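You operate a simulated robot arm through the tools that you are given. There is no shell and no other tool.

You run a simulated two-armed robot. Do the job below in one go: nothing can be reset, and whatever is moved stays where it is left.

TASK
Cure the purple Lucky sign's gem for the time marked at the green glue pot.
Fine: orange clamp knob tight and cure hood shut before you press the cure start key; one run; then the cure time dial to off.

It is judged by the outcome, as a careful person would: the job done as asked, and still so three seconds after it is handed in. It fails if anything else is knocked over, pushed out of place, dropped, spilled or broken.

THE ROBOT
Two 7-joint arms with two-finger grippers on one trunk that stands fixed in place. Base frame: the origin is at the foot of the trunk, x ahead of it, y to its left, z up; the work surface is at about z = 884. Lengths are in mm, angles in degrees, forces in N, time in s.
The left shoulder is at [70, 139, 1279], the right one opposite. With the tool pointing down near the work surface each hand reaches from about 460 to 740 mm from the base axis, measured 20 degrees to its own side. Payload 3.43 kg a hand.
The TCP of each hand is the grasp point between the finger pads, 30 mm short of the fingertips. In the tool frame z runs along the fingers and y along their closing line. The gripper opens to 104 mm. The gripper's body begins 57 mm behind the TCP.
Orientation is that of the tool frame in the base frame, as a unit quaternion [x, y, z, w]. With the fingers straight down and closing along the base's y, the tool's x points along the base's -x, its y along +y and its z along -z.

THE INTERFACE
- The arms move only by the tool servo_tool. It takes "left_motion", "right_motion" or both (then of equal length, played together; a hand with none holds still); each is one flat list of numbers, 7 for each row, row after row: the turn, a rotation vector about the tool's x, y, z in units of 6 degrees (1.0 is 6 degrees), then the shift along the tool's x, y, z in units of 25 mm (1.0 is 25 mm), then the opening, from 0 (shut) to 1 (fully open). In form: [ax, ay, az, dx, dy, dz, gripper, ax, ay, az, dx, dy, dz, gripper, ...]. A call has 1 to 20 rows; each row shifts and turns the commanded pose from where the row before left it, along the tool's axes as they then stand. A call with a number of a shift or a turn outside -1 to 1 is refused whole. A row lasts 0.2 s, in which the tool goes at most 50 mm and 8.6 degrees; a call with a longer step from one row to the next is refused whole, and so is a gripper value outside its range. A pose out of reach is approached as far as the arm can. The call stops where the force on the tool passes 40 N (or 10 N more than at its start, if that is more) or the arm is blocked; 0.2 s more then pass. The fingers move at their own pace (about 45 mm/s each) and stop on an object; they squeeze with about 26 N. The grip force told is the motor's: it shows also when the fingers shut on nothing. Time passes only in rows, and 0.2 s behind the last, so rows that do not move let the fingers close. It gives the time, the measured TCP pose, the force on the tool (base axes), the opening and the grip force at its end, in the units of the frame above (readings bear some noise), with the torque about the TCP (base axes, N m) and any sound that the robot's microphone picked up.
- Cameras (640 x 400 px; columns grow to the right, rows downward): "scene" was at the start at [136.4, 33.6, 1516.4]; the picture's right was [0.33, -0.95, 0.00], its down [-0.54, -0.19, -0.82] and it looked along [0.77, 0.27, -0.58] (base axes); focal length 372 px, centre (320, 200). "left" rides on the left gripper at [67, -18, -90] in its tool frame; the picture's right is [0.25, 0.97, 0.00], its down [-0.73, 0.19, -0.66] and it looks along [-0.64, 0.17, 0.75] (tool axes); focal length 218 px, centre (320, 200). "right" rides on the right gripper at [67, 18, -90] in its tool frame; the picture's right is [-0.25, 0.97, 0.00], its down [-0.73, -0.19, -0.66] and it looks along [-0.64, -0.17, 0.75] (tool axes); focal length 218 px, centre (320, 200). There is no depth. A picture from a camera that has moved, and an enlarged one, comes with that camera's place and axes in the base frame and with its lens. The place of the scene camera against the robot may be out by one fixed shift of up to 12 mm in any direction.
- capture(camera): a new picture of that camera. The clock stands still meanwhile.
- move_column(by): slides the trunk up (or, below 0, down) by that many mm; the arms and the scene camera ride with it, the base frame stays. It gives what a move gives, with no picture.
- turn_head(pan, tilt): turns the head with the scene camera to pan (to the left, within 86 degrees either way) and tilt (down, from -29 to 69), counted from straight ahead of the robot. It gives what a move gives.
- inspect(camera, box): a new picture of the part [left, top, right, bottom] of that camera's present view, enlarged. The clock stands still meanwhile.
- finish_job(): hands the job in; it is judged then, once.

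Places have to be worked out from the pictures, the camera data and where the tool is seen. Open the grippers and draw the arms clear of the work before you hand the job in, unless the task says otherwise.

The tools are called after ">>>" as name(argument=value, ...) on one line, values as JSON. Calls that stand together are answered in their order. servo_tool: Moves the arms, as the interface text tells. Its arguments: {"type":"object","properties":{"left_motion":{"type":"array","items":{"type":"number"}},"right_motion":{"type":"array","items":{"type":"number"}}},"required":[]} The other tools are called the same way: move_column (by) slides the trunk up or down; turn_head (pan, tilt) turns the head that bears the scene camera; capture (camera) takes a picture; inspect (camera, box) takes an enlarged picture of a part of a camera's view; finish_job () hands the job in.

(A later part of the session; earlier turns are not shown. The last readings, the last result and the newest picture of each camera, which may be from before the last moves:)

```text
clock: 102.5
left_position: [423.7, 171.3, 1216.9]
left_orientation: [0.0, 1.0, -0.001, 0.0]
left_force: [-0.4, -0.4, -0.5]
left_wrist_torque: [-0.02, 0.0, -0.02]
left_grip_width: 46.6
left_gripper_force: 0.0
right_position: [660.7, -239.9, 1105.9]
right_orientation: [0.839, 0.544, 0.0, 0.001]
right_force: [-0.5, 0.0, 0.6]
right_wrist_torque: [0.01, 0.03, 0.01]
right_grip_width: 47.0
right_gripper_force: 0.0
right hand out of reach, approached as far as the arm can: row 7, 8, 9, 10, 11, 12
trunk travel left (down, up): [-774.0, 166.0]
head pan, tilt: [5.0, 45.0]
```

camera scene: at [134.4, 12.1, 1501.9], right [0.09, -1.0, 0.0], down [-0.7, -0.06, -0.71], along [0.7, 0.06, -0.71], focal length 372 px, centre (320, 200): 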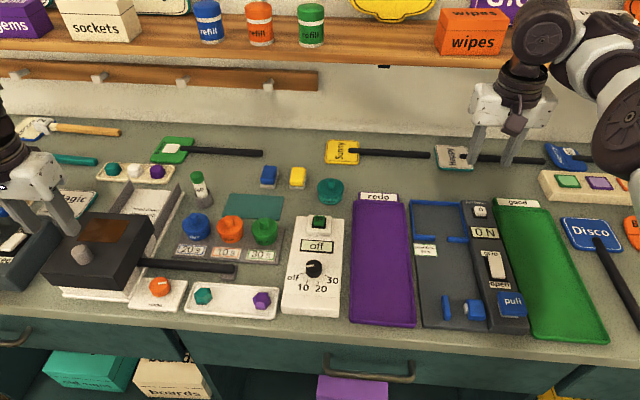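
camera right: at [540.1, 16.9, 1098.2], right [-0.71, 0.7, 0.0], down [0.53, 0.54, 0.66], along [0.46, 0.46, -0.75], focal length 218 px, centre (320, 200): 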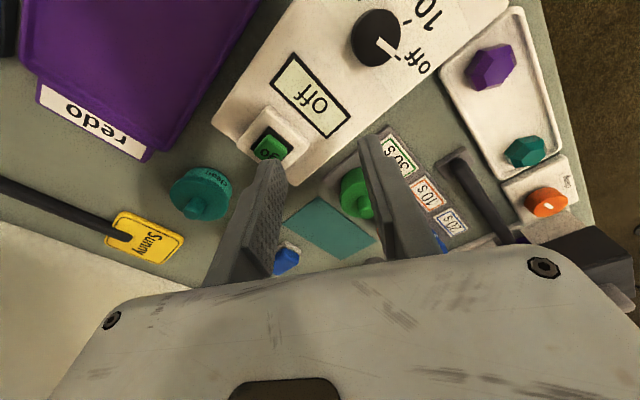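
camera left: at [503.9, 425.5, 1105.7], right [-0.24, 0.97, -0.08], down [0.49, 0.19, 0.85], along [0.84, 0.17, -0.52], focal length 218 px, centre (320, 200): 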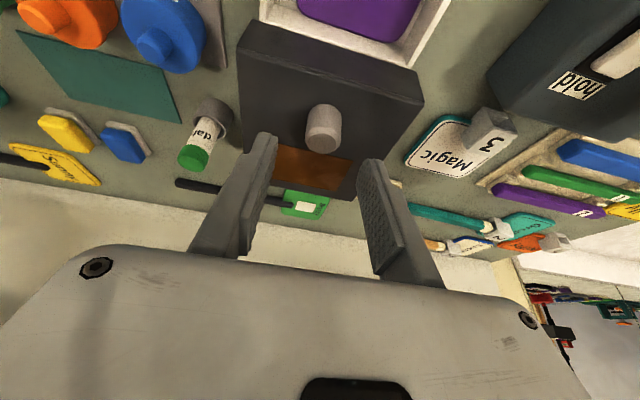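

The wrist simply stops at −246° without moving the elbow. I'll look at both arms' postures with the head camera to understand the limits better.

>>> turn_head(pan=45, tilt=0)

>>> capture(camera="scene")

>>> turn_head(pan=-50, tilt=25)

>>> capture(camera="scene")

```text
clock: 103.6
left_position: [424.1, 171.6, 1217.8]
left_orientation: [0.0, 1.0, -0.002, 0.001]
left_force: [0.0, -0.4, -0.1]
left_wrist_torque: [-0.01, -0.02, 0.02]
left_grip_width: 46.9
left_gripper_force: 0.0
right_position: [662.1, -240.7, 1105.9]
right_orientation: [0.839, 0.544, -0.001, 0.001]
right_force: [0.0, -0.1, 0.5]
right_wrist_torque: [0.01, 0.01, 0.01]
right_grip_width: 47.0
right_gripper_force: 0.1
trunk travel left (down, up): [-774.0, 166.0]
head pan, tilt: [45.0, 0.0]
```

```text
taken
camera scene: at [117.1, 68.3, 1572.7], right [0.71, -0.71, 0.0], down [0.0, 0.0, -1.0], along [0.71, 0.71, 0.0], focal length 372 px, centre (320, 200)
```

scene: 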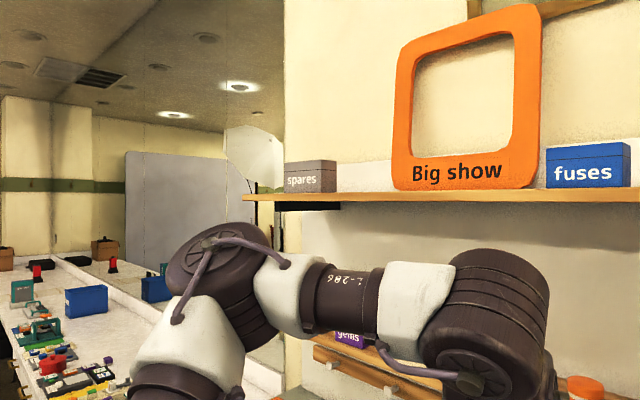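

```text
clock: 105.3
left_position: [424.7, 170.4, 1216.9]
left_orientation: [0.0, 1.0, -0.001, 0.001]
left_force: [0.7, 0.1, -0.2]
left_wrist_torque: [0.02, 0.02, -0.01]
left_grip_width: 46.9
left_gripper_force: 0.0
right_position: [660.9, -240.1, 1105.8]
right_orientation: [0.84, 0.543, -0.001, 0.001]
right_force: [-0.4, 0.0, 0.5]
right_wrist_torque: [0.0, -0.01, -0.05]
right_grip_width: 46.7
right_gripper_force: 0.2
trunk travel left (down, up): [-774.0, 166.0]
head pan, tilt: [-50.0, 25.0]
```

```text
taken
camera scene: at [112.6, -65.8, 1532.4], right [-0.77, -0.64, 0.0], down [-0.27, 0.32, -0.91], along [0.58, -0.69, -0.42], focal length 372 px, centre (320, 200)
```

scene: 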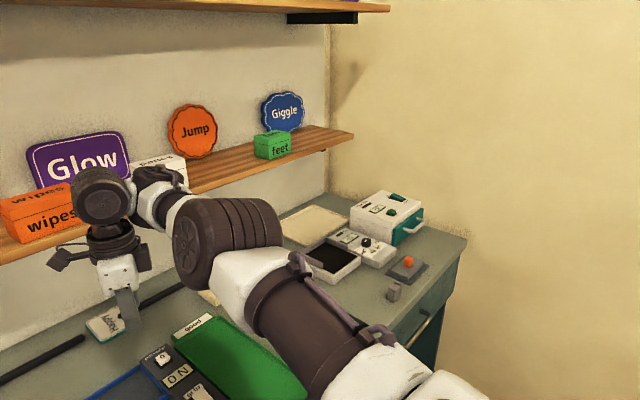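

Both arms look healthy; the right is nearly straight, so some upper-arm joint is at a stop. I'll unwind the right wrist part-way, to about −126°, before testing tilts.

>>> servo_tool(right_motion=[0, 0, 1, 0, 0, 0, 0.45, 0, 0, 1, 0, 0, 0, 0.45, 0, 0, 1, 0, 0, 0, 0.45, 0, 0, 1, 0, 0, 0, 0.45, 0, 0, 1, 0, 0, 0, 0.45, 0, 0, 1, 0, 0, 0, 0.45, 0, 0, 1, 0, 0, 0, 0.45, 0, 0, 1, 0, 0, 0, 0.45, 0, 0, 1, 0, 0, 0, 0.45, 0, 0, 1, 0, 0, 0, 0.45, 0, 0, 1, 0, 0, 0, 0.45, 0, 0, 1, 0, 0, 0, 0.45, 0, 0, 1, 0, 0, 0, 0.45, 0, 0, 1, 0, 0, 0, 0.45, 0, 0, 1, 0, 0, 0, 0.45, 0, 0, 1, 0, 0, 0, 0.45, 0, 0, 1, 0, 0, 0, 0.45, 0, 0, 1, 0, 0, 0, 0.45, 0, 0, 1, 0, 0, 0, 0.45, 0, 0, 1, 0, 0, 0, 0.45])

>>> servo_tool(right_motion=[0, 0, 1, 0, 0, 0, 0.45, 0, 0, 1, 0, 0, 0, 0.45, 0, 0, 1, 0, 0, 0, 0.45, 0, 0, 1, 0, 0, 0, 0.45, 0, 0, 1, 0, 0, 0, 0.45, 0, 0, 1, 0, 0, 0, 0.45, 0, 0, 1, 0, 0, 0, 0.45, 0, 0, 1, 0, 0, 0, 0.45, 0, 0, 1, 0, 0, 0, 0.45, 0, 0, 1, 0, 0, 0, 0.45, 0, 0, 1, 0, 0, 0, 0.45])

```text
clock: 109.5
left_position: [423.4, 170.4, 1217.1]
left_orientation: [-0.001, 1.0, -0.002, 0.001]
left_force: [-0.1, 0.1, 0.3]
left_wrist_torque: [-0.01, -0.02, 0.04]
left_grip_width: 46.7
left_gripper_force: 0.1
right_position: [661.5, -240.2, 1105.8]
right_orientation: [0.89, -0.456, 0.0, 0.001]
right_force: [0.2, -0.1, 1.0]
right_wrist_torque: [0.01, -0.01, 0.0]
right_grip_width: 46.9
right_gripper_force: 0.1
trunk travel left (down, up): [-774.0, 166.0]
head pan, tilt: [-50.0, 25.0]
```

```text
clock: 111.9
left_position: [423.0, 170.3, 1217.0]
left_orientation: [-0.001, 1.0, -0.002, 0.0]
left_force: [-0.5, -0.1, -0.4]
left_wrist_torque: [0.01, 0.0, 0.0]
left_grip_width: 46.8
left_gripper_force: 0.1
right_position: [661.5, -240.0, 1105.2]
right_orientation: [-0.498, 0.867, 0.0, -0.001]
right_force: [-0.2, -0.8, 1.6]
right_wrist_torque: [-0.06, 0.03, -0.03]
right_grip_width: 46.7
right_gripper_force: 0.0
trunk travel left (down, up): [-774.0, 166.0]
head pan, tilt: [-50.0, 25.0]
```

Now at yaw −60°. I'll tilt the right fingers outward by 24° (which relieves the wrist bend) and see if the arm then retracts.

>>> servo_tool(right_motion=[0.866, -0.5, 0, 0, 0, 0, 0.45, 0.866, -0.5, 0, 0, 0, 0, 0.45, 0.866, -0.5, 0, 0, 0, 0, 0.45, 0.866, -0.5, 0, 0, 0, 0, 0.45])

```text
clock: 112.9
left_position: [423.7, 171.0, 1216.3]
left_orientation: [0.0, 1.0, -0.002, 0.001]
left_force: [0.1, 0.5, 0.8]
left_wrist_torque: [0.03, -0.01, -0.02]
left_grip_width: 46.7
left_gripper_force: 0.0
right_position: [682.2, -242.0, 1105.7]
right_orientation: [-0.498, 0.866, -0.027, 0.046]
right_force: [0.0, 0.8, 0.8]
right_wrist_torque: [0.05, -0.03, 0.02]
right_grip_width: 46.6
right_gripper_force: 0.1
right hand out of reach, approached as far as the arm can: row 1, 2, 3, 4
trunk travel left (down, up): [-774.0, 166.0]
head pan, tilt: [-50.0, 25.0]
```

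Tilting outward only pushed the hand out; the wrist itself can't come in. I'll undo that and test a sideways tilt (fingers toward +y), which should relieve the forearm-roll joint.

>>> servo_tool(right_motion=[-0.866, 0.5, 0, 0, 0, 0, 0.45, -0.5, -0.866, 0, 0, 0, 0, 0.45, -0.5, -0.866, 0, 0, 0, 0, 0.45, -0.5, -0.866, 0, 0, 0, 0, 0.45, -0.5, -0.866, 0, 0, 0, 0, 0.45])

```text
clock: 114.1
left_position: [423.1, 168.8, 1217.9]
left_orientation: [0.0, 1.0, -0.001, 0.0]
left_force: [-0.2, 0.0, 0.3]
left_wrist_torque: [0.0, -0.02, 0.0]
left_grip_width: 46.9
left_gripper_force: 0.1
right_position: [681.9, -242.5, 1105.5]
right_orientation: [-0.487, 0.848, 0.179, 0.107]
right_force: [-0.1, 0.3, 0.2]
right_wrist_torque: [0.0, -0.04, 0.0]
right_grip_width: 47.1
right_gripper_force: 0.1
trunk travel left (down, up): [-774.0, 166.0]
head pan, tilt: [-50.0, 25.0]
```

The sideways tilt went without trouble. Now I'll try retracting toward −x with the hand tilted this way.

>>> servo_tool(right_motion=[0, 0, 0, 0.2, 0.346, -0.003, 0.45, 0, 0, 0, 0.2, 0.346, -0.003, 0.45, 0, 0, 0, 0.2, 0.346, -0.003, 0.45, 0, 0, 0, 0.2, 0.346, -0.003, 0.45, 0, 0, 0, 0.2, 0.346, -0.003, 0.45, 0, 0, 0, 0.2, 0.346, -0.003, 0.45])

```text
clock: 115.5
left_position: [423.6, 170.8, 1216.5]
left_orientation: [0.001, 1.0, -0.002, 0.001]
left_force: [-0.1, 0.0, 0.6]
left_wrist_torque: [-0.02, -0.01, 0.0]
left_grip_width: 47.0
left_gripper_force: 0.1
right_position: [651.4, -242.4, 1097.8]
right_orientation: [-0.486, 0.849, 0.179, 0.105]
right_force: [-0.7, -0.9, -0.6]
right_wrist_torque: [0.01, 0.01, 0.01]
right_grip_width: 46.7
right_gripper_force: 0.0
right hand out of reach, approached as far as the arm can: row 4, 5, 6
trunk travel left (down, up): [-774.0, 166.0]
head pan, tilt: [-50.0, 25.0]
```

It came in 30 mm and then stuck again. Rolling the hand the other way (fingers toward −y) should drive the forearm roll against its stop and lift the elbow instead; I'll try that, well above everything.

>>> servo_tool(right_motion=[0.5, 0.866, 0, 0, 0, 0, 0.45, 0.5, 0.866, 0, 0, 0, 0, 0.45, 0.5, 0.866, 0, 0, 0, 0, 0.45, 0.5, 0.866, 0, 0, 0, 0, 0.45, 0.5, 0.866, 0, 0, 0, 0, 0.45, 0.5, 0.866, 0, 0, 0, 0, 0.45, 0.5, 0.866, 0, 0, 0, 0, 0.45, 0.5, 0.866, 0, 0, 0, 0, 0.45, 0.5, 0.866, 0, 0, 0, 0, 0.45, 0.5, 0.866, 0, 0, 0, 0, 0.45])

>>> capture(camera="scene")

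```text
clock: 117.7
left_position: [424.3, 172.0, 1216.8]
left_orientation: [0.0, 1.0, -0.003, 0.001]
left_force: [-0.5, -0.6, 0.6]
left_wrist_torque: [0.0, 0.01, 0.01]
left_grip_width: 46.8
left_gripper_force: 0.0
right_position: [660.7, -243.1, 1099.1]
right_orientation: [-0.473, 0.824, -0.269, -0.156]
right_force: [0.3, 0.1, -0.4]
right_wrist_torque: [0.01, -0.03, -0.01]
right_grip_width: 47.0
right_gripper_force: 0.0
right hand out of reach, approached as far as the arm can: row 2, 4
trunk travel left (down, up): [-774.0, 166.0]
head pan, tilt: [-50.0, 25.0]
```

```text
taken
camera scene: at [112.8, -64.8, 1532.4], right [-0.77, -0.64, 0.0], down [-0.27, 0.32, -0.91], along [0.58, -0.69, -0.42], focal length 372 px, centre (320, 200)
```

scene: 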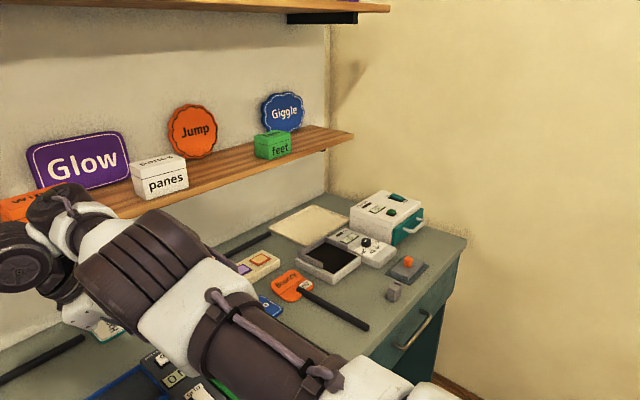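

The elbow has risen somewhat and the later rows went freely. I'll try retracting in this tilt.

>>> servo_tool(right_motion=[0, 0, 0, 0.2, 0.346, 0, 0.45, 0, 0, 0, 0.2, 0.346, 0, 0.45, 0, 0, 0, 0.2, 0.346, 0, 0.45, 0, 0, 0, 0.2, 0.346, 0, 0.45, 0, 0, 0, 0.2, 0.346, 0, 0.45, 0, 0, 0, 0.2, 0.346, 0, 0.45, 0, 0, 0, 0.2, 0.346, 0, 0.45, 0, 0, 0, 0.2, 0.346, 0, 0.45])

```text
clock: 119.5
left_position: [424.2, 170.9, 1216.7]
left_orientation: [0.0, 1.0, -0.002, 0.001]
left_force: [-0.3, -0.2, -1.1]
left_wrist_torque: [-0.03, -0.01, 0.02]
left_grip_width: 46.7
left_gripper_force: 0.0
right_position: [656.4, -242.3, 1098.0]
right_orientation: [-0.472, 0.825, -0.267, -0.156]
right_force: [0.2, -0.1, 0.1]
right_wrist_torque: [0.02, -0.01, 0.02]
right_grip_width: 46.7
right_gripper_force: 0.0
right hand out of reach, approached as far as the arm can: row 1, 2, 3, 4, 5, 6, 7, 8
trunk travel left (down, up): [-774.0, 166.0]
head pan, tilt: [-50.0, 25.0]
```

Still stopped, and the boundary is the same for the wrist whatever the hand's tilt. I'll untilt and move the right arm outward where it has slack, then push the wrist to its counter-clockwise stop there so the elbow can swing back.

>>> servo_tool(right_motion=[-0.5, -0.866, 0, 0, 0, 0, 0.45, -0.5, -0.866, 0, 0, 0, 0, 0.45, -0.5, -0.866, 0, 0, 0, 0, 0.45, -0.5, -0.866, 0, 0, 0, 0, 0.45, -0.5, -0.866, 0, 0, 0, 0, 0.45, -0.5, -0.866, 0, 0, 0, 0, 0.45, 0, 0, 0, -0.6, -0.1, 0, 0.45, 0, 0, 0, -0.8, 0.1, 0, 0.45, 0, 0, 0, -0.8, 0.1, 0, 0.45, 0, 0, 0, -0.8, 0.1, 0, 0.45])

```text
clock: 121.7
left_position: [424.3, 171.6, 1216.8]
left_orientation: [0.001, 1.0, -0.004, 0.001]
left_force: [-0.1, 0.8, 0.5]
left_wrist_torque: [-0.02, -0.01, -0.01]
left_grip_width: 47.1
left_gripper_force: 0.0
right_position: [694.8, -172.6, 1097.7]
right_orientation: [-0.498, 0.867, 0.0, -0.001]
right_force: [0.4, 0.1, -0.5]
right_wrist_torque: [-0.03, 0.02, -0.03]
right_grip_width: 46.5
right_gripper_force: 0.1
right hand out of reach, approached as far as the arm can: row 2
trunk travel left (down, up): [-774.0, 166.0]
head pan, tilt: [-50.0, 25.0]
```

At (695, −173, 1098) with slack. Now I'll wind the wrist counter-clockwise toward its stop again.

>>> servo_tool(right_motion=[0, 0, -1, 0, 0, 0, 0.45, 0, 0, -1, 0, 0, 0, 0.45, 0, 0, -1, 0, 0, 0, 0.45, 0, 0, -1, 0, 0, 0, 0.45, 0, 0, -1, 0, 0, 0, 0.45, 0, 0, -1, 0, 0, 0, 0.45, 0, 0, -1, 0, 0, 0, 0.45, 0, 0, -1, 0, 0, 0, 0.45, 0, 0, -1, 0, 0, 0, 0.45, 0, 0, -1, 0, 0, 0, 0.45, 0, 0, -1, 0, 0, 0, 0.45, 0, 0, -1, 0, 0, 0, 0.45, 0, 0, -1, 0, 0, 0, 0.45, 0, 0, -1, 0, 0, 0, 0.45, 0, 0, -1, 0, 0, 0, 0.45, 0, 0, -1, 0, 0, 0, 0.45, 0, 0, -1, 0, 0, 0, 0.45, 0, 0, -1, 0, 0, 0, 0.45, 0, 0, -1, 0, 0, 0, 0.45, 0, 0, -1, 0, 0, 0, 0.45])

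>>> servo_tool(right_motion=[0, 0, -1, 0, 0, 0, 0.45, 0, 0, -1, 0, 0, 0, 0.45, 0, 0, -1, 0, 0, 0, 0.45, 0, 0, -1, 0, 0, 0, 0.45, 0, 0, -1, 0, 0, 0, 0.45, 0, 0, -1, 0, 0, 0, 0.45, 0, 0, -1, 0, 0, 0, 0.45, 0, 0, -1, 0, 0, 0, 0.45, 0, 0, -1, 0, 0, 0, 0.45, 0, 0, -1, 0, 0, 0, 0.45, 0, 0, -1, 0, 0, 0, 0.45, 0, 0, -1, 0, 0, 0, 0.45, 0, 0, -1, 0, 0, 0, 0.45, 0, 0, -1, 0, 0, 0, 0.45, 0, 0, -1, 0, 0, 0, 0.45])

```text
clock: 125.9
left_position: [425.1, 171.9, 1216.4]
left_orientation: [-0.001, 1.0, -0.002, 0.001]
left_force: [-0.6, -0.3, 0.2]
left_wrist_torque: [0.03, 0.02, -0.02]
left_grip_width: 46.7
left_gripper_force: 0.0
right_position: [693.8, -173.4, 1097.7]
right_orientation: [1.0, -0.001, 0.0, 0.001]
right_force: [-0.7, 0.4, -0.5]
right_wrist_torque: [-0.01, 0.02, -0.01]
right_grip_width: 46.9
right_gripper_force: 0.1
trunk travel left (down, up): [-774.0, 166.0]
head pan, tilt: [-50.0, 25.0]
```

```text
clock: 129.1
left_position: [423.6, 170.7, 1216.9]
left_orientation: [0.0, 1.0, -0.002, 0.001]
left_force: [0.4, -0.1, 1.4]
left_wrist_torque: [0.02, 0.01, -0.02]
left_grip_width: 46.9
left_gripper_force: 0.1
right_position: [665.8, -225.5, 1068.4]
right_orientation: [0.84, 0.542, 0.001, 0.001]
right_force: [-0.1, -0.6, 0.0]
right_wrist_torque: [0.0, -0.01, 0.02]
right_grip_width: 47.1
right_gripper_force: 0.0
right hand out of reach, approached as far as the arm can: row 9, 10, 11, 12, 13, 14, 15
trunk travel left (down, up): [-774.0, 166.0]
head pan, tilt: [-50.0, 25.0]
```

The arm shifted this time, so the elbow did move. I'll unwind a little off the wrist stop and test a retraction.

>>> servo_tool(right_motion=[0, 0, 1, 0, 0, 0, 0.45, 0, 0, 1, 0, 0, 0, 0.45, 0, 0, 1, 0, 0, 0, 0.45, 0, 0, 1, 0, 0, 0, 0.45, 0, 0, 1, 0, 0, 0, 0.45, 0, 0, 1, 0, 0, 0, 0.45, 0, 0, 1, 0, 0, 0, 0.45, 0, 0, 1, 0, 0, 0, 0.45, 0, 0, 1, 0, 0, 0, 0.45, 0, 0, 1, 0, 0, 0, 0.45, 0, 0, 1, 0, 0, 0, 0.45])

>>> servo_tool(right_motion=[0, 0, 0, -0.4, 0, 0, 0.45, 0, 0, 0, -0.4, 0, 0, 0.45, 0, 0, 0, -0.4, 0, 0, 0.45, 0, 0, 0, -0.4, 0, 0, 0.45])

```text
clock: 131.5
left_position: [424.3, 170.6, 1217.1]
left_orientation: [0.0, 1.0, -0.002, 0.001]
left_force: [-0.1, 0.6, 0.2]
left_wrist_torque: [0.0, -0.02, -0.01]
left_grip_width: 46.6
left_gripper_force: 0.2
right_position: [666.4, -224.2, 1068.3]
right_orientation: [1.0, -0.003, 0.001, 0.001]
right_force: [0.8, 0.3, 0.5]
right_wrist_torque: [-0.02, 0.01, 0.02]
right_grip_width: 46.8
right_gripper_force: 0.2
trunk travel left (down, up): [-774.0, 166.0]
head pan, tilt: [-50.0, 25.0]
```

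```text
clock: 132.5
left_position: [422.7, 170.6, 1216.7]
left_orientation: [0.0, 1.0, -0.001, 0.001]
left_force: [0.3, 0.5, -0.7]
left_wrist_torque: [0.01, -0.01, 0.06]
left_grip_width: 47.1
left_gripper_force: 0.0
right_position: [666.5, -225.1, 1067.8]
right_orientation: [1.0, -0.003, 0.0, 0.001]
right_force: [0.0, -0.1, -0.5]
right_wrist_torque: [0.01, -0.02, -0.01]
right_grip_width: 46.8
right_gripper_force: 0.0
right hand out of reach, approached as far as the arm can: row 1, 2, 3, 4
trunk travel left (down, up): [-774.0, 166.0]
head pan, tilt: [-50.0, 25.0]
```

Still bounded. Rather than keep fighting, I can use it as is: the go key is within the right arm's present reach, and the dial can be reached with the hand leaning about 20° (wrist outward, fingers pointing back). First I'll unwind the yaw back to zero.

>>> servo_tool(right_motion=[0, 0, 1, 0, 0, 0, 0.45, 0, 0, 1, 0, 0, 0, 0.45, 0, 0, 1, 0, 0, 0, 0.45, 0, 0, 1, 0, 0, 0, 0.45, 0, 0, 1, 0, 0, 0, 0.45, 0, 0, 1, 0, 0, 0, 0.45, 0, 0, 1, 0, 0, 0, 0.45, 0, 0, 1, 0, 0, 0, 0.45, 0, 0, 1, 0, 0, 0, 0.45, 0, 0, 1, 0, 0, 0, 0.45, 0, 0, 1, 0, 0, 0, 0.45, 0, 0, 1, 0, 0, 0, 0.45, 0, 0, 1, 0, 0, 0, 0.45, 0, 0, 1, 0, 0, 0, 0.45, 0, 0, 1, 0, 0, 0, 0.45, 0, 0, 1, 0, 0, 0, 0.45, 0, 0, 1, 0, 0, 0, 0.45, 0, 0, 1, 0, 0, 0, 0.45, 0, 0, 1, 0, 0, 0, 0.45, 0, 0, 1, 0, 0, 0, 0.45])

>>> servo_tool(right_motion=[0, 0, 1, 0, 0, 0, 0.45, 0, 0, 1, 0, 0, 0, 0.45, 0, 0, 1, 0, 0, 0, 0.45, 0, 0, 1, 0, 0, 0, 0.45, 0, 0, 1, 0, 0, 0, 0.45, 0, 0, 1, 0, 0, 0, 0.45, 0, 0, 1, 0, 0, 0, 0.45, 0, 0, 1, 0, 0, 0, 0.45, 0, 0, 1, 0, 0, 0, 0.45, 0, 0, 1, 0, 0, 0, 0.45])

>>> servo_tool(left_motion=[0, 0, 0, 0, 1, 0, 0.45, 0, 0, 0, 0, 1, 0, 0.45, 0, 0, 0, 0, 1, 0, 0.45, 0, 0, 0, 0, 1, 0, 0.45, 0, 0, 0, 0, 1, 0, 0.45, 0, 0, 0, 0, 1, 0, 0.45, 0, 0, 0, 0, 1, 0, 0.45, 0, 0, 0, 0, 1, 0, 0.45])

```text
clock: 136.7
left_position: [424.0, 171.5, 1216.0]
left_orientation: [-0.001, 1.0, -0.002, 0.001]
left_force: [1.0, -0.3, -0.1]
left_wrist_torque: [0.02, 0.02, 0.01]
left_grip_width: 47.0
left_gripper_force: 0.1
right_position: [666.0, -224.2, 1068.7]
right_orientation: [-0.496, 0.868, -0.002, 0.0]
right_force: [0.1, 0.7, 0.3]
right_wrist_torque: [0.03, 0.0, 0.0]
right_grip_width: 46.9
right_gripper_force: 0.0
trunk travel left (down, up): [-774.0, 166.0]
head pan, tilt: [-50.0, 25.0]
```

```text
clock: 138.9
left_position: [424.2, 171.0, 1216.6]
left_orientation: [0.0, 1.0, -0.002, 0.001]
left_force: [0.5, -0.7, -0.8]
left_wrist_torque: [0.0, 0.0, -0.02]
left_grip_width: 46.5
left_gripper_force: 0.0
right_position: [665.9, -223.7, 1069.0]
right_orientation: [0.004, 1.0, -0.001, 0.001]
right_force: [-0.3, 0.0, 0.3]
right_wrist_torque: [-0.01, 0.02, -0.01]
right_grip_width: 46.7
right_gripper_force: 0.2
trunk travel left (down, up): [-774.0, 166.0]
head pan, tilt: [-50.0, 25.0]
```

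```text
clock: 140.7
left_position: [424.6, 371.9, 1217.8]
left_orientation: [0.0, 1.0, 0.0, 0.0]
left_force: [-0.4, -0.7, 0.1]
left_wrist_torque: [-0.02, 0.0, 0.0]
left_grip_width: 47.0
left_gripper_force: 0.1
right_position: [666.3, -223.0, 1068.6]
right_orientation: [0.003, 1.0, -0.001, 0.001]
right_force: [-0.6, -1.0, 0.2]
right_wrist_torque: [-0.02, 0.03, -0.02]
right_grip_width: 47.1
right_gripper_force: 0.1
trunk travel left (down, up): [-774.0, 166.0]
head pan, tilt: [-50.0, 25.0]
```

Both arms are safe. I'll bring the right hand across to a point beyond the go key at x ≈ 666, along which it has slack.

>>> servo_tool(right_motion=[0, 0, 0, -0.1, 1, 0, 0.45, 0, 0, 0, -0.1, 1, 0, 0.45, 0, 0, 0, 0, 1, 0, 0.45, 0, 0, 0, 0, 1, 0, 0.45, 0, 0, 0, 0, 1, 0, 0.45, 0, 0, 0, 0, 1, 0, 0.45, 0, 0, 0, 0, 1, 0, 0.45, 0, 0, 0, 0, 1, 0, 0.45, 0, 0, 0, 0.2, 1, 0.3, 0.45, 0, 0, 0, 0.2, 1, 0.3, 0.45, 0, 0, 0, 0.2, 1, 0.3, 0.45])

>>> turn_head(pan=5, tilt=45)

>>> capture(camera="scene")

```text
clock: 143.1
left_position: [423.4, 372.1, 1216.1]
left_orientation: [0.0, 1.0, -0.001, -0.001]
left_force: [-1.1, 0.8, 0.9]
left_wrist_torque: [0.0, 0.01, 0.01]
left_grip_width: 46.8
left_gripper_force: 0.0
right_position: [656.7, 52.0, 1045.7]
right_orientation: [0.003, 1.0, -0.001, 0.001]
right_force: [0.7, 0.6, 0.3]
right_wrist_torque: [-0.01, 0.01, 0.0]
right_grip_width: 46.5
right_gripper_force: 0.0
trunk travel left (down, up): [-774.0, 166.0]
head pan, tilt: [-50.0, 25.0]
```

```text
clock: 144.3
left_position: [424.2, 370.4, 1216.2]
left_orientation: [-0.001, 1.0, -0.001, 0.0]
left_force: [-1.1, -0.4, -0.8]
left_wrist_torque: [-0.02, 0.0, -0.06]
left_grip_width: 46.9
left_gripper_force: 0.0
right_position: [657.2, 51.3, 1044.8]
right_orientation: [0.002, 1.0, -0.002, 0.002]
right_force: [0.1, 0.2, 0.2]
right_wrist_torque: [0.02, -0.02, 0.03]
right_grip_width: 46.7
right_gripper_force: 0.0
trunk travel left (down, up): [-774.0, 166.0]
head pan, tilt: [5.0, 45.0]
```

```text
taken
camera scene: at [134.3, 12.0, 1501.8], right [0.09, -1.0, 0.0], down [-0.7, -0.06, -0.71], along [0.7, 0.06, -0.71], focal length 372 px, centre (320, 200)
```

scene: 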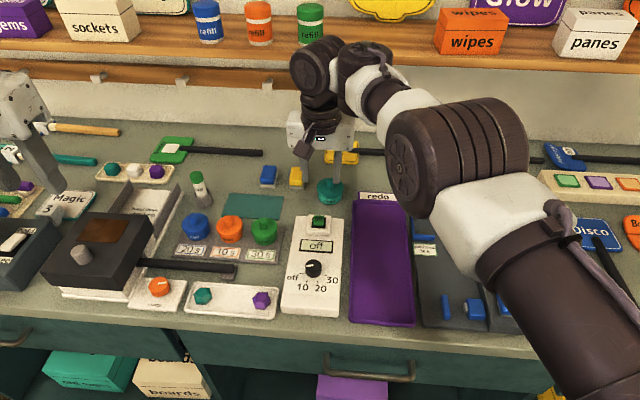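

No trouble reaching (657, 51, 1045). I'll lower to about z = 1000 and retract in steps to find the inner limit at this side.

>>> servo_tool(right_motion=[0, 0, 0, 0, 0, 0.9, 0.45, 0, 0, 0, 0, 0, 0.9, 0.45, 0, 0, 0, 0.5, 0, 0, 0.45, 0, 0, 0, 0.5, 0, 0, 0.45, 0, 0, 0, 0.5, 0, 0, 0.45, 0, 0, 0, 0.5, 0, 0, 0.45, 0, 0, 0, 0.5, 0, 0, 0.45, 0, 0, 0, 0.5, 0, 0, 0.45, 0, 0, 0, 0.5, 0, 0, 0.45])

```text
clock: 146.3
left_position: [423.6, 371.3, 1215.2]
left_orientation: [0.0, 1.0, 0.0, -0.001]
left_force: [0.5, -0.7, 0.3]
left_wrist_torque: [0.03, 0.0, -0.01]
left_grip_width: 46.9
left_gripper_force: 0.0
right_position: [596.2, 51.7, 1001.3]
right_orientation: [0.003, 1.0, -0.002, -0.001]
right_force: [-0.5, 0.1, 0.4]
right_wrist_torque: [-0.01, -0.02, 0.02]
right_grip_width: 46.8
right_gripper_force: 0.1
right hand out of reach, approached as far as the arm can: row 8, 9
trunk travel left (down, up): [-774.0, 166.0]
head pan, tilt: [5.0, 45.0]
```

The upright limit is x ≈ 596 here, 68 mm short of the dial. I'll lean the hand 24° (fingers pointing back toward the robot) and see whether I can then get over the dial.

>>> servo_tool(right_motion=[0, 1, 0, 0, 0, 0, 0.45, 0, 1, 0, 0, 0, 0, 0.45, 0, 1, 0, 0, 0, 0, 0.45, 0, 1, 0, 0, 0, 0, 0.45])

```text
clock: 147.3
left_position: [423.7, 371.2, 1215.4]
left_orientation: [0.0, 1.0, 0.0, 0.0]
left_force: [0.4, 0.8, 0.0]
left_wrist_torque: [0.02, -0.02, 0.01]
left_grip_width: 47.0
left_gripper_force: 0.1
right_position: [589.5, 39.8, 1001.7]
right_orientation: [0.002, 0.978, 0.0, -0.208]
right_force: [0.2, -0.2, 0.3]
right_wrist_torque: [-0.01, 0.01, -0.01]
right_grip_width: 47.0
right_gripper_force: 0.1
right hand out of reach, approached as far as the arm can: row 4
trunk travel left (down, up): [-774.0, 166.0]
head pan, tilt: [5.0, 45.0]
```

The lean of 24° was reached, with a slight drift. Now I'll retract toward the dial, staying at this height.

>>> servo_tool(right_motion=[0, 0, 0, 0.366, 0.08, 0.163, 0.45, 0, 0, 0, 0.366, 0.08, 0.163, 0.45, 0, 0, 0, 0.366, 0.08, 0.163, 0.45, 0, 0, 0, 0.366, 0.08, 0.163, 0.45, 0, 0, 0, 0.366, 0.08, 0.163, 0.45, 0, 0, 0, 0.366, 0.08, 0.163, 0.45])

```text
clock: 148.7
left_position: [424.2, 371.6, 1215.7]
left_orientation: [-0.001, 1.0, 0.001, 0.0]
left_force: [0.2, -0.7, -0.1]
left_wrist_torque: [-0.02, -0.01, -0.02]
left_grip_width: 47.1
left_gripper_force: 0.2
right_position: [539.2, 56.0, 997.7]
right_orientation: [0.003, 0.979, 0.0, -0.206]
right_force: [0.2, -0.7, -0.4]
right_wrist_torque: [-0.01, 0.0, 0.0]
right_grip_width: 46.5
right_gripper_force: 0.0
right hand out of reach, approached as far as the arm can: row 1, 6
trunk travel left (down, up): [-774.0, 166.0]
head pan, tilt: [5.0, 45.0]
```

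Now at (539, 56, 998) with a 24° lean, essentially what the dial grip needs: TCP about (538, 52, 939). Let me view the dial from the right camera.

>>> capture(camera="right")

>>> inspect(camera="right", box=[220, 20, 420, 145])

```text
taken
camera right: at [513.5, 72.4, 1107.9], right [0.24, 0.97, -0.1], down [0.93, -0.2, 0.31], along [0.28, -0.17, -0.95], focal length 218 px, centre (320, 200)
```

right: 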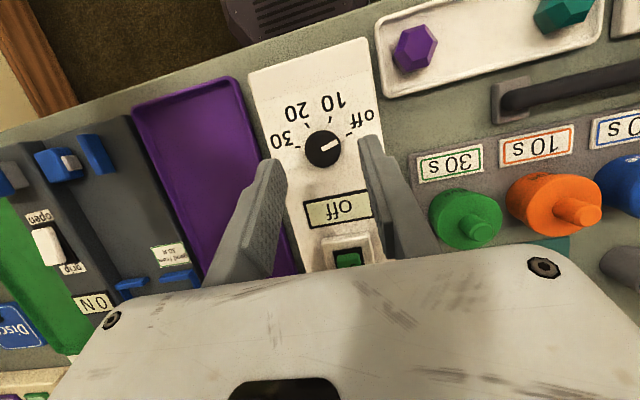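

```text
3.20 times, centred on (320, 82) of right
camera zoom: at [513.5, 72.4, 1107.9], right [0.24, 0.97, -0.1], down [0.93, -0.2, 0.31], along [0.28, -0.17, -0.95], focal length 698 px, centre (320, 576)
```

zoom: 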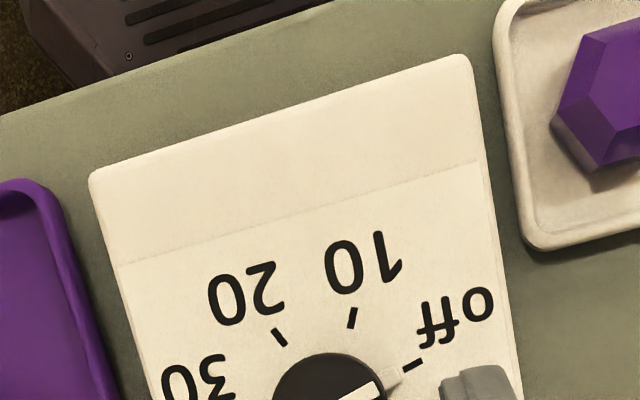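

The view is good. I'll enlarge around the dial for an accurate centre.

>>> inspect(camera="right", box=[270, 110, 370, 185])

```text
5.33 times, centred on (320, 148) of right
camera zoom: at [513.5, 72.4, 1107.9], right [0.24, 0.97, -0.1], down [0.93, -0.2, 0.31], along [0.28, -0.17, -0.95], focal length 1164 px, centre (320, 480)
```

zoom: 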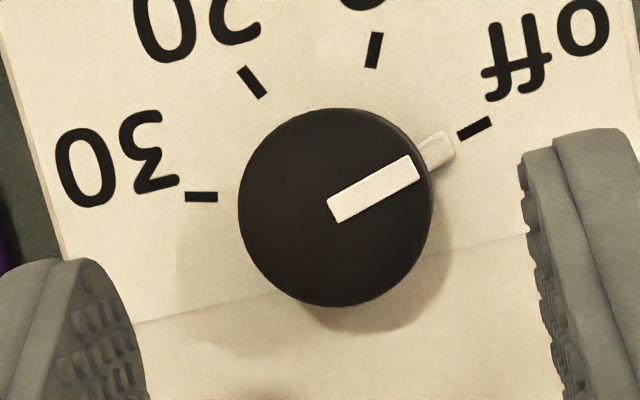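

The dial is 30 mm across with its centre at about (525.5, 52.4). I'll descend 33 mm with the lean held, staying just above the dial top, and check for reach warnings.

>>> servo_tool(right_motion=[0, 0, 0, -0.179, -0.027, 0.402, 0.45, 0, 0, 0, -0.179, -0.027, 0.402, 0.45, 0, 0, 0, -0.179, -0.027, 0.402, 0.45])

>>> inspect(camera="right", box=[240, 90, 400, 190])

```text
clock: 149.5
left_position: [423.0, 372.0, 1217.3]
left_orientation: [-0.001, 1.0, 0.0, 0.0]
left_force: [-0.7, -0.5, 0.0]
left_wrist_torque: [0.0, 0.01, -0.03]
left_grip_width: 47.0
left_gripper_force: 0.0
right_position: [538.4, 53.3, 964.9]
right_orientation: [0.003, 0.978, 0.0, -0.207]
right_force: [-0.3, 0.2, 0.4]
right_wrist_torque: [0.0, 0.01, 0.02]
right_grip_width: 46.8
right_gripper_force: 0.1
trunk travel left (down, up): [-774.0, 166.0]
head pan, tilt: [5.0, 45.0]
```

```text
4.00 times, centred on (320, 140) of right
camera zoom: at [514.0, 70.0, 1074.2], right [0.24, 0.97, -0.1], down [0.93, -0.2, 0.31], along [0.28, -0.17, -0.95], focal length 873 px, centre (320, 440)
```

zoom: 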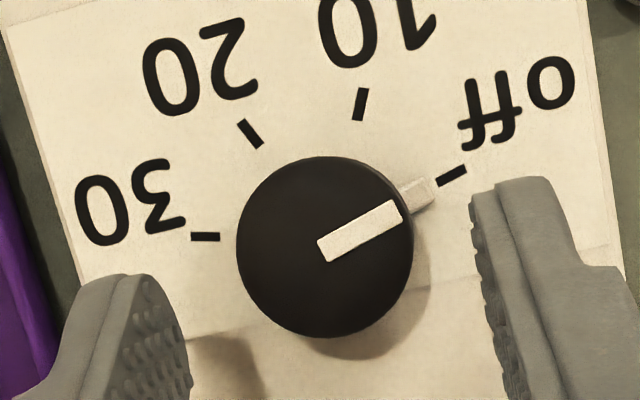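

Dial centre confirmed at (525.4, 52.2). I'll go down the last 20 mm with a slight inward shift so the lower corners of the fingertips straddle the dial's middle.

>>> servo_tool(right_motion=[0, 0, 0, -0.022, 0.003, 0.277, 0.45, 0, 0, 0, -0.022, 0.003, 0.277, 0.45, 0, 0, 0, -0.022, 0.003, 0.277, 0.45])

>>> inspect(camera="right", box=[240, 90, 400, 190])

>>> inspect(camera="scene", box=[260, 210, 388, 310])

```text
clock: 150.3
left_position: [423.3, 372.4, 1217.1]
left_orientation: [0.0, 1.0, 0.0, 0.001]
left_force: [0.2, 0.2, -0.7]
left_wrist_torque: [0.02, -0.01, 0.0]
left_grip_width: 46.7
left_gripper_force: 0.0
right_position: [531.2, 53.5, 945.3]
right_orientation: [0.004, 0.978, 0.001, -0.207]
right_force: [-1.0, 0.0, 0.4]
right_wrist_torque: [0.0, 0.0, -0.01]
right_grip_width: 46.6
right_gripper_force: 0.0
trunk travel left (down, up): [-774.0, 166.0]
head pan, tilt: [5.0, 45.0]
```

```text
4.00 times, centred on (320, 140) of right
camera zoom: at [506.9, 70.3, 1054.4], right [0.24, 0.97, -0.1], down [0.93, -0.2, 0.31], along [0.27, -0.17, -0.95], focal length 873 px, centre (320, 440)
```

zoom: 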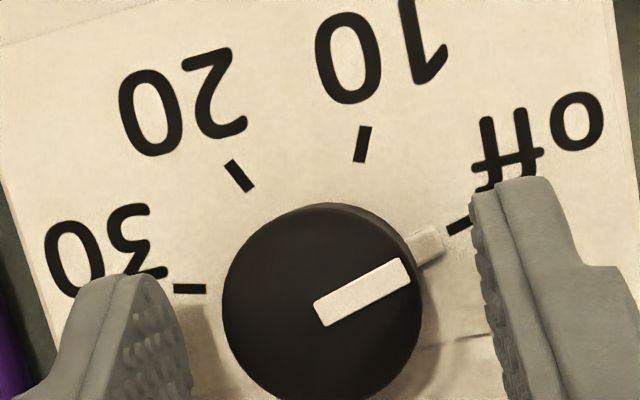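

```text
4.00 times, centred on (324, 260) of scene
camera zoom: at [134.3, 12.0, 1501.8], right [0.09, -1.0, 0.0], down [-0.7, -0.06, -0.71], along [0.7, 0.06, -0.71], focal length 1489 px, centre (304, -40)
```

zoom: 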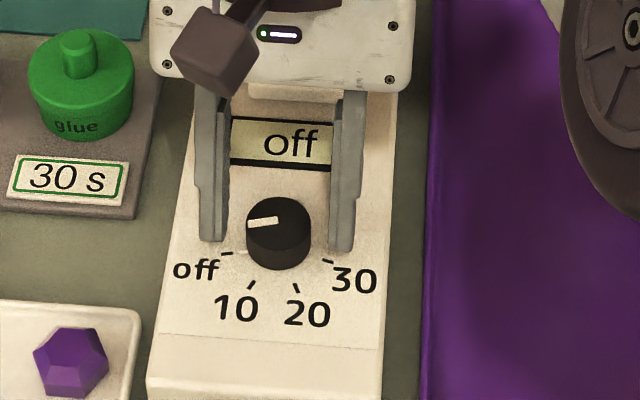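

The fingers straddle the dial evenly with no contact. I'll close on it.

>>> servo_tool(right_motion=[0, 0, 0, 0, 0, 0, 0.2, 0, 0, 0, 0, 0, 0, 0.2, 0, 0, 0, 0, 0, 0, 0.2])

>>> inspect(camera="right", box=[240, 90, 400, 190])

```text
clock: 151.1
left_position: [424.8, 369.9, 1216.9]
left_orientation: [0.0, 1.0, 0.0, 0.0]
left_force: [0.2, 0.2, 0.2]
left_wrist_torque: [0.0, 0.03, 0.02]
left_grip_width: 46.9
left_gripper_force: 0.0
right_position: [532.6, 53.8, 945.1]
right_orientation: [0.004, 0.978, 0.0, -0.207]
right_force: [-1.5, -0.6, -3.2]
right_wrist_torque: [-0.03, -0.22, 0.02]
right_grip_width: 29.0
right_gripper_force: 44.6
trunk travel left (down, up): [-774.0, 166.0]
head pan, tilt: [5.0, 45.0]
```

```text
4.00 times, centred on (320, 140) of right
camera zoom: at [506.8, 70.1, 1054.3], right [0.24, 0.97, -0.1], down [0.93, -0.2, 0.31], along [0.27, -0.17, -0.95], focal length 873 px, centre (320, 440)
```

zoom: 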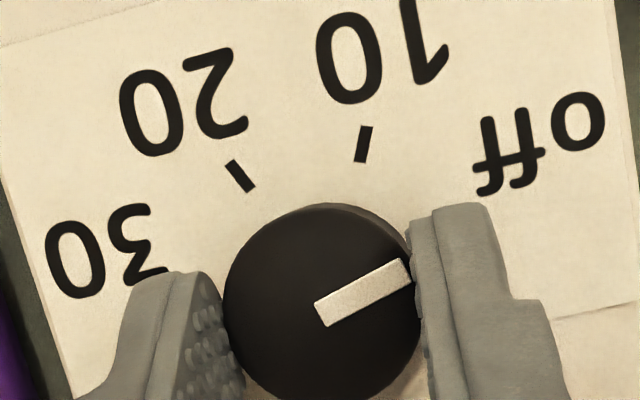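

A firm grip at 29 mm. I'll turn the dial 18° counter-clockwise about its vertical axis, keeping the lean, and check.

>>> servo_tool(right_motion=[0.407, 0, -0.914, 0, 0.026, 0, 0.2, 0.407, 0, -0.914, 0, 0.026, 0, 0.2, 0.407, 0, -0.914, 0, 0.026, 0, 0.2])

>>> inspect(camera="right", box=[240, 90, 400, 190])

>>> inspect(camera="scene", box=[260, 210, 388, 310])

```text
clock: 151.9
left_position: [424.7, 371.5, 1215.4]
left_orientation: [0.0, 1.0, 0.0, 0.0]
left_force: [0.0, -0.9, 0.7]
left_wrist_torque: [0.0, 0.01, 0.04]
left_grip_width: 46.6
left_gripper_force: 0.1
right_position: [532.0, 56.0, 944.4]
right_orientation: [-0.15, 0.967, -0.033, -0.204]
right_force: [-3.7, -1.4, -6.6]
right_wrist_torque: [-0.03, -0.35, -0.02]
right_grip_width: 28.6
right_gripper_force: 45.0
trunk travel left (down, up): [-774.0, 166.0]
head pan, tilt: [5.0, 45.0]
```

```text
4.00 times, centred on (320, 140) of right
camera zoom: at [502.3, 63.7, 1054.4], right [-0.07, 0.99, -0.1], down [0.95, 0.1, 0.3], along [0.31, -0.08, -0.95], focal length 873 px, centre (320, 440)
```

zoom: 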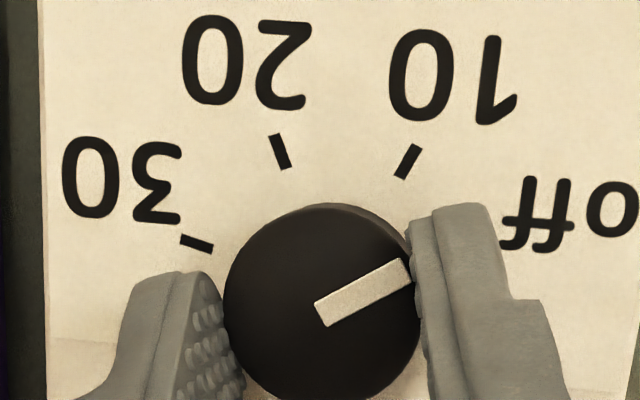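

```text
4.00 times, centred on (324, 260) of scene
camera zoom: at [134.4, 11.8, 1501.7], right [0.09, -1.0, 0.0], down [-0.7, -0.06, -0.71], along [0.7, 0.06, -0.71], focal length 1489 px, centre (304, -40)
```

zoom: 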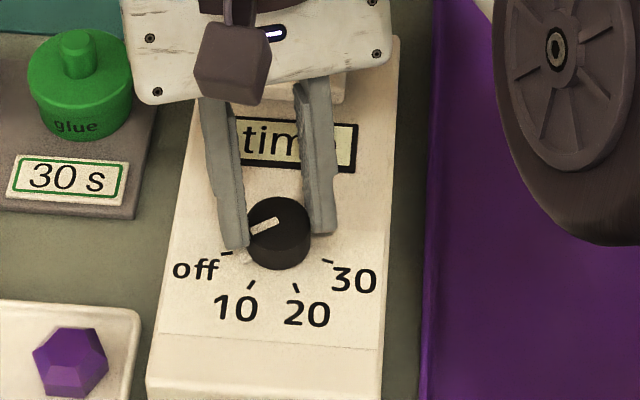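

The dial follows the fingers and the display now reads "time". I'll continue 24° more.

>>> servo_tool(right_motion=[0.407, 0, -0.914, 0, 0.026, 0, 0.2, 0.407, 0, -0.914, 0, 0.026, 0, 0.2, 0.407, 0, -0.914, 0, 0.026, 0, 0.2, 0.407, 0, -0.914, 0, 0.026, 0, 0.2])

>>> inspect(camera="scene", box=[260, 210, 388, 310])

```text
clock: 152.7
left_position: [422.8, 370.0, 1218.0]
left_orientation: [0.001, 1.0, 0.001, 0.001]
left_force: [-0.5, -0.4, 0.5]
left_wrist_torque: [-0.04, 0.0, -0.01]
left_grip_width: 46.8
left_gripper_force: 0.1
right_position: [540.0, 52.3, 959.5]
right_orientation: [-0.275, 0.941, -0.057, -0.19]
right_force: [-2.9, -2.3, 2.4]
right_wrist_torque: [0.22, -0.21, 0.0]
right_grip_width: 0.0
right_gripper_force: 34.2
right hand out of reach, approached as far as the arm can: row 2, 3, 4
trunk travel left (down, up): [-774.0, 166.0]
head pan, tilt: [5.0, 45.0]
stopped in row 4 (right hand): the force on the tool passed its limit at 42 N (the readings are from after the stop); the commanded pose is now the measured one
```

```text
4.00 times, centred on (324, 260) of scene
camera zoom: at [132.8, 11.4, 1502.9], right [0.09, -1.0, 0.0], down [-0.7, -0.06, -0.71], along [0.71, 0.06, -0.71], focal length 1489 px, centre (304, -40)
```

zoom: 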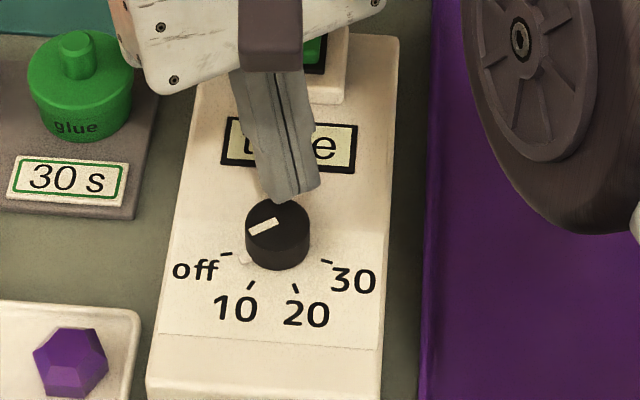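

The turn swung the wrist past its reach limit, so the hand drifted and the fingers slid off the dial; the box hasn't moved and the dial stays about 18° past off. I'll lift away and slightly outward, then reopen.

>>> servo_tool(right_motion=[0, 0, 0, 0.052, -0.072, -0.412, 0.1, 0, 0, 0, 0.052, -0.072, -0.412, 0.2, 0, 0, 0, 0.052, -0.072, -0.412, 0.45, 0, 0, 0, 0, 0, 0, 0.45])

>>> capture(camera="scene")

>>> capture(camera="right")

```text
clock: 153.3
left_position: [422.1, 373.6, 1215.8]
left_orientation: [-0.001, 1.0, -0.001, -0.001]
left_force: [0.3, -0.7, 0.1]
left_wrist_torque: [-0.02, 0.0, -0.04]
left_grip_width: 46.7
left_gripper_force: 0.2
right_position: [589.1, 64.6, 995.7]
right_orientation: [-0.267, 0.957, -0.051, -0.098]
right_force: [0.4, 0.4, -0.9]
right_wrist_torque: [0.02, -0.03, 0.0]
right_grip_width: 20.7
right_gripper_force: 0.1
right hand out of reach, approached as far as the arm can: row 1, 2
trunk travel left (down, up): [-774.0, 166.0]
head pan, tilt: [5.0, 45.0]
stopped in row 2 (right hand): the arm was blocked; the commanded pose is now the measured one
```

```text
taken
camera scene: at [133.9, 13.9, 1501.8], right [0.09, -1.0, 0.0], down [-0.7, -0.06, -0.71], along [0.7, 0.06, -0.71], focal length 372 px, centre (320, 200)
```

scene: 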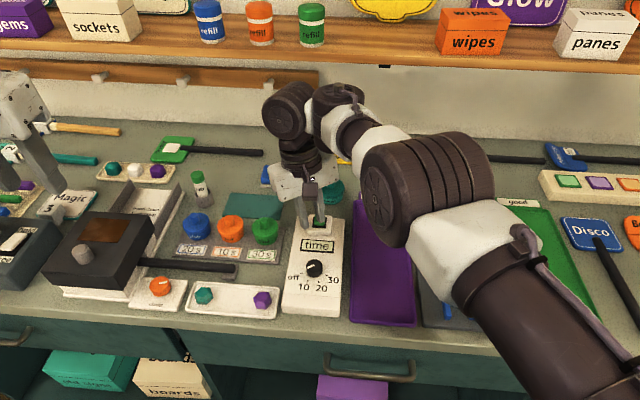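

```text
taken
camera right: at [537.1, 58.2, 1097.0], right [-0.29, 0.95, -0.1], down [0.82, 0.3, 0.49], along [0.5, 0.06, -0.86], focal length 218 px, centre (320, 200)
```

right: 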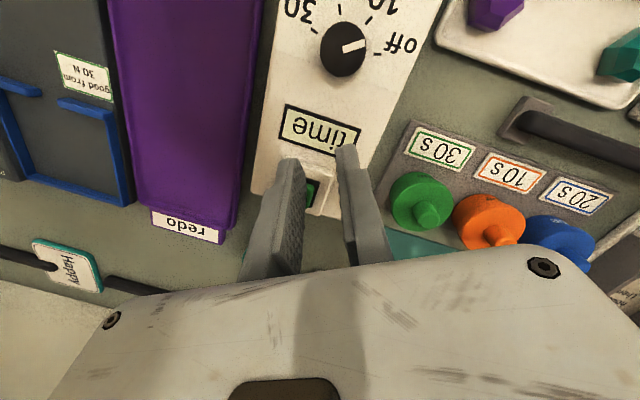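

The hand has moved out over the display and is free of contact; the display reads "time" and the key is untouched. I'll shift it outward a little, then straighten it, so I can start a cleaner approach that only rolls the hand about its own axis.

>>> servo_tool(right_motion=[0, 0, 0, -0.39, -0.243, -0.075, 0.45, 0, 0, 0, -0.39, -0.243, -0.075, 0.45, 0, 0, 0, -0.39, -0.243, -0.075, 0.45, -0.145, -0.69, 0, 0, 0, 0, 0.45, -0.145, -0.69, 0, 0, 0, 0, 0.45, -0.145, -0.69, 0, 0, 0, 0, 0.45])

```text
clock: 154.7
left_position: [424.5, 371.9, 1216.4]
left_orientation: [-0.002, 1.0, -0.001, 0.0]
left_force: [-0.3, 0.1, -0.4]
left_wrist_torque: [0.0, -0.03, 0.01]
left_grip_width: 47.0
left_gripper_force: 0.1
right_position: [605.7, 55.8, 997.4]
right_orientation: [-0.268, 0.963, 0.001, -0.001]
right_force: [0.1, -0.7, -0.2]
right_wrist_torque: [0.0, -0.01, 0.0]
right_grip_width: 46.7
right_gripper_force: 0.0
right hand out of reach, approached as far as the arm can: row 1, 2, 3
trunk travel left (down, up): [-774.0, 166.0]
head pan, tilt: [5.0, 45.0]
```

Upright again at (606, 56, 997). I'll set the hand's roll to +29° and lean it 24° as before, in small steps.

>>> servo_tool(right_motion=[0, 0, 1, 0, 0, 0, 0.45, 0, 0, 1, 0, 0, 0, 0.45, 0, 0, 1, 0, 0, 0, 0.45, 0, 0, 1, 0, 0, 0, 0.45, 0, 0, 1, 0, 0, 0, 0.45, 0, 0, 1, 0, 0, 0, 0.45, 0, 0, 1, 0, 0, 0, 0.45, 0, 0, 1, 0, 0, 0, 0.45, 0, 0, 1, 0, 0, 0, 0.45, 0, 0, 0.85, 0, 0, 0, 0.45])

>>> servo_tool(right_motion=[0.469, 0.883, 0, 0, 0, 0, 0.45, 0.469, 0.883, 0, 0, 0, 0, 0.45, 0.469, 0.883, 0, 0, 0, 0, 0.45, 0.469, 0.883, 0, 0, 0, 0, 0.45])

```text
clock: 156.9
left_position: [423.6, 371.8, 1217.0]
left_orientation: [0.0, 1.0, 0.0, 0.0]
left_force: [-0.1, -0.4, 0.1]
left_wrist_torque: [0.0, -0.01, 0.01]
left_grip_width: 46.9
left_gripper_force: 0.0
right_position: [605.4, 56.9, 996.8]
right_orientation: [0.242, 0.97, 0.002, -0.001]
right_force: [-0.7, 0.6, -0.2]
right_wrist_torque: [0.01, 0.01, 0.0]
right_grip_width: 46.9
right_gripper_force: 0.2
trunk travel left (down, up): [-774.0, 166.0]
head pan, tilt: [5.0, 45.0]
```

```text
clock: 157.9
left_position: [424.2, 371.7, 1215.5]
left_orientation: [-0.001, 1.0, 0.001, 0.0]
left_force: [-0.4, 1.0, -0.3]
left_wrist_torque: [-0.01, -0.02, 0.01]
left_grip_width: 46.9
left_gripper_force: 0.1
right_position: [594.4, 48.7, 998.2]
right_orientation: [0.238, 0.954, -0.043, -0.178]
right_force: [0.2, -1.1, -0.2]
right_wrist_torque: [0.02, -0.02, 0.03]
right_grip_width: 46.9
right_gripper_force: 0.1
right hand out of reach, approached as far as the arm can: row 3, 4
trunk travel left (down, up): [-774.0, 166.0]
head pan, tilt: [5.0, 45.0]
```

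The arm is confined to a narrow band of distances from its shoulder (about 565–640 mm). Raising the trunk increases the vertical distance, which should put the dial inside that band with the hand upright, so I'll raise the column by 160 mm.

>>> move_column(by=160)

```text
clock: 159.7
left_position: [422.5, 373.1, 1375.7]
left_orientation: [-0.001, 1.0, 0.0, 0.0]
left_force: [0.1, 0.0, 0.9]
left_wrist_torque: [0.01, -0.02, 0.0]
left_grip_width: 46.7
left_gripper_force: 0.1
right_position: [595.2, 50.2, 1157.2]
right_orientation: [0.238, 0.954, -0.044, -0.177]
right_force: [-0.5, 0.2, 0.0]
right_wrist_torque: [-0.02, 0.02, 0.0]
right_grip_width: 46.7
right_gripper_force: 0.0
trunk travel left (down, up): [-934.0, 6.0]
head pan, tilt: [5.0, 45.0]
```

The column is up. I'll lower the right hand a bit in its lean and then straighten it upright.

>>> servo_tool(right_motion=[0, 0, 0, -0.0887, 0.0468, 0.8185, 0.45, 0, 0, 0, -0.0887, 0.0468, 0.8185, 0.45, 0, 0, 0, -0.0887, 0.0468, 0.8185, 0.45, -0.4697, -0.883, 0, 0, 0, 0, 0.45, -0.4697, -0.883, 0, 0, 0, 0, 0.45, -0.4697, -0.883, 0, 0, 0, 0, 0.45, -0.235, -0.4415, 0, 0, 0, 0, 0.45])

```text
clock: 161.3
left_position: [423.8, 372.8, 1376.7]
left_orientation: [-0.001, 1.0, -0.001, -0.001]
left_force: [0.0, -0.1, 0.2]
left_wrist_torque: [-0.01, 0.0, 0.02]
left_grip_width: 46.7
left_gripper_force: 0.1
right_position: [591.8, 35.3, 1106.1]
right_orientation: [0.253, 0.967, -0.002, 0.012]
right_force: [0.6, 0.3, 1.4]
right_wrist_torque: [0.02, 0.0, 0.02]
right_grip_width: 46.4
right_gripper_force: 0.0
trunk travel left (down, up): [-934.0, 6.0]
head pan, tilt: [5.0, 45.0]
```

Upright with no warnings at (592, 35, 1106). I'll add the last bit of column travel and a slight 10° lean for the approach over the dial.

>>> move_column(by=5)

>>> servo_tool(right_motion=[0.414, 0.845, 0, 0, 0, 0, 0.45, 0.414, 0.845, 0, 0, 0, 0, 0.45])

```text
clock: 161.9
left_position: [422.5, 371.6, 1382.0]
left_orientation: [-0.001, 1.0, 0.0, 0.0]
left_force: [0.5, -0.4, -0.1]
left_wrist_torque: [-0.01, 0.01, 0.01]
left_grip_width: 46.8
left_gripper_force: 0.1
right_position: [588.0, 34.7, 1108.0]
right_orientation: [0.251, 0.968, -0.005, 0.01]
right_force: [0.7, -0.4, 0.8]
right_wrist_torque: [-0.04, 0.01, -0.01]
right_grip_width: 46.8
right_gripper_force: 0.0
trunk travel left (down, up): [-939.0, 1.0]
head pan, tilt: [5.0, 45.0]
```

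```text
clock: 162.5
left_position: [424.5, 372.1, 1381.3]
left_orientation: [-0.001, 1.0, -0.001, 0.0]
left_force: [0.0, 0.1, -0.8]
left_wrist_torque: [-0.01, 0.05, 0.0]
left_grip_width: 46.6
left_gripper_force: 0.1
right_position: [584.9, 37.8, 1099.1]
right_orientation: [0.247, 0.964, -0.025, -0.095]
right_force: [0.3, -0.2, -0.7]
right_wrist_torque: [-0.04, 0.0, -0.03]
right_grip_width: 46.8
right_gripper_force: 0.1
trunk travel left (down, up): [-939.0, 1.0]
head pan, tilt: [5.0, 45.0]
```

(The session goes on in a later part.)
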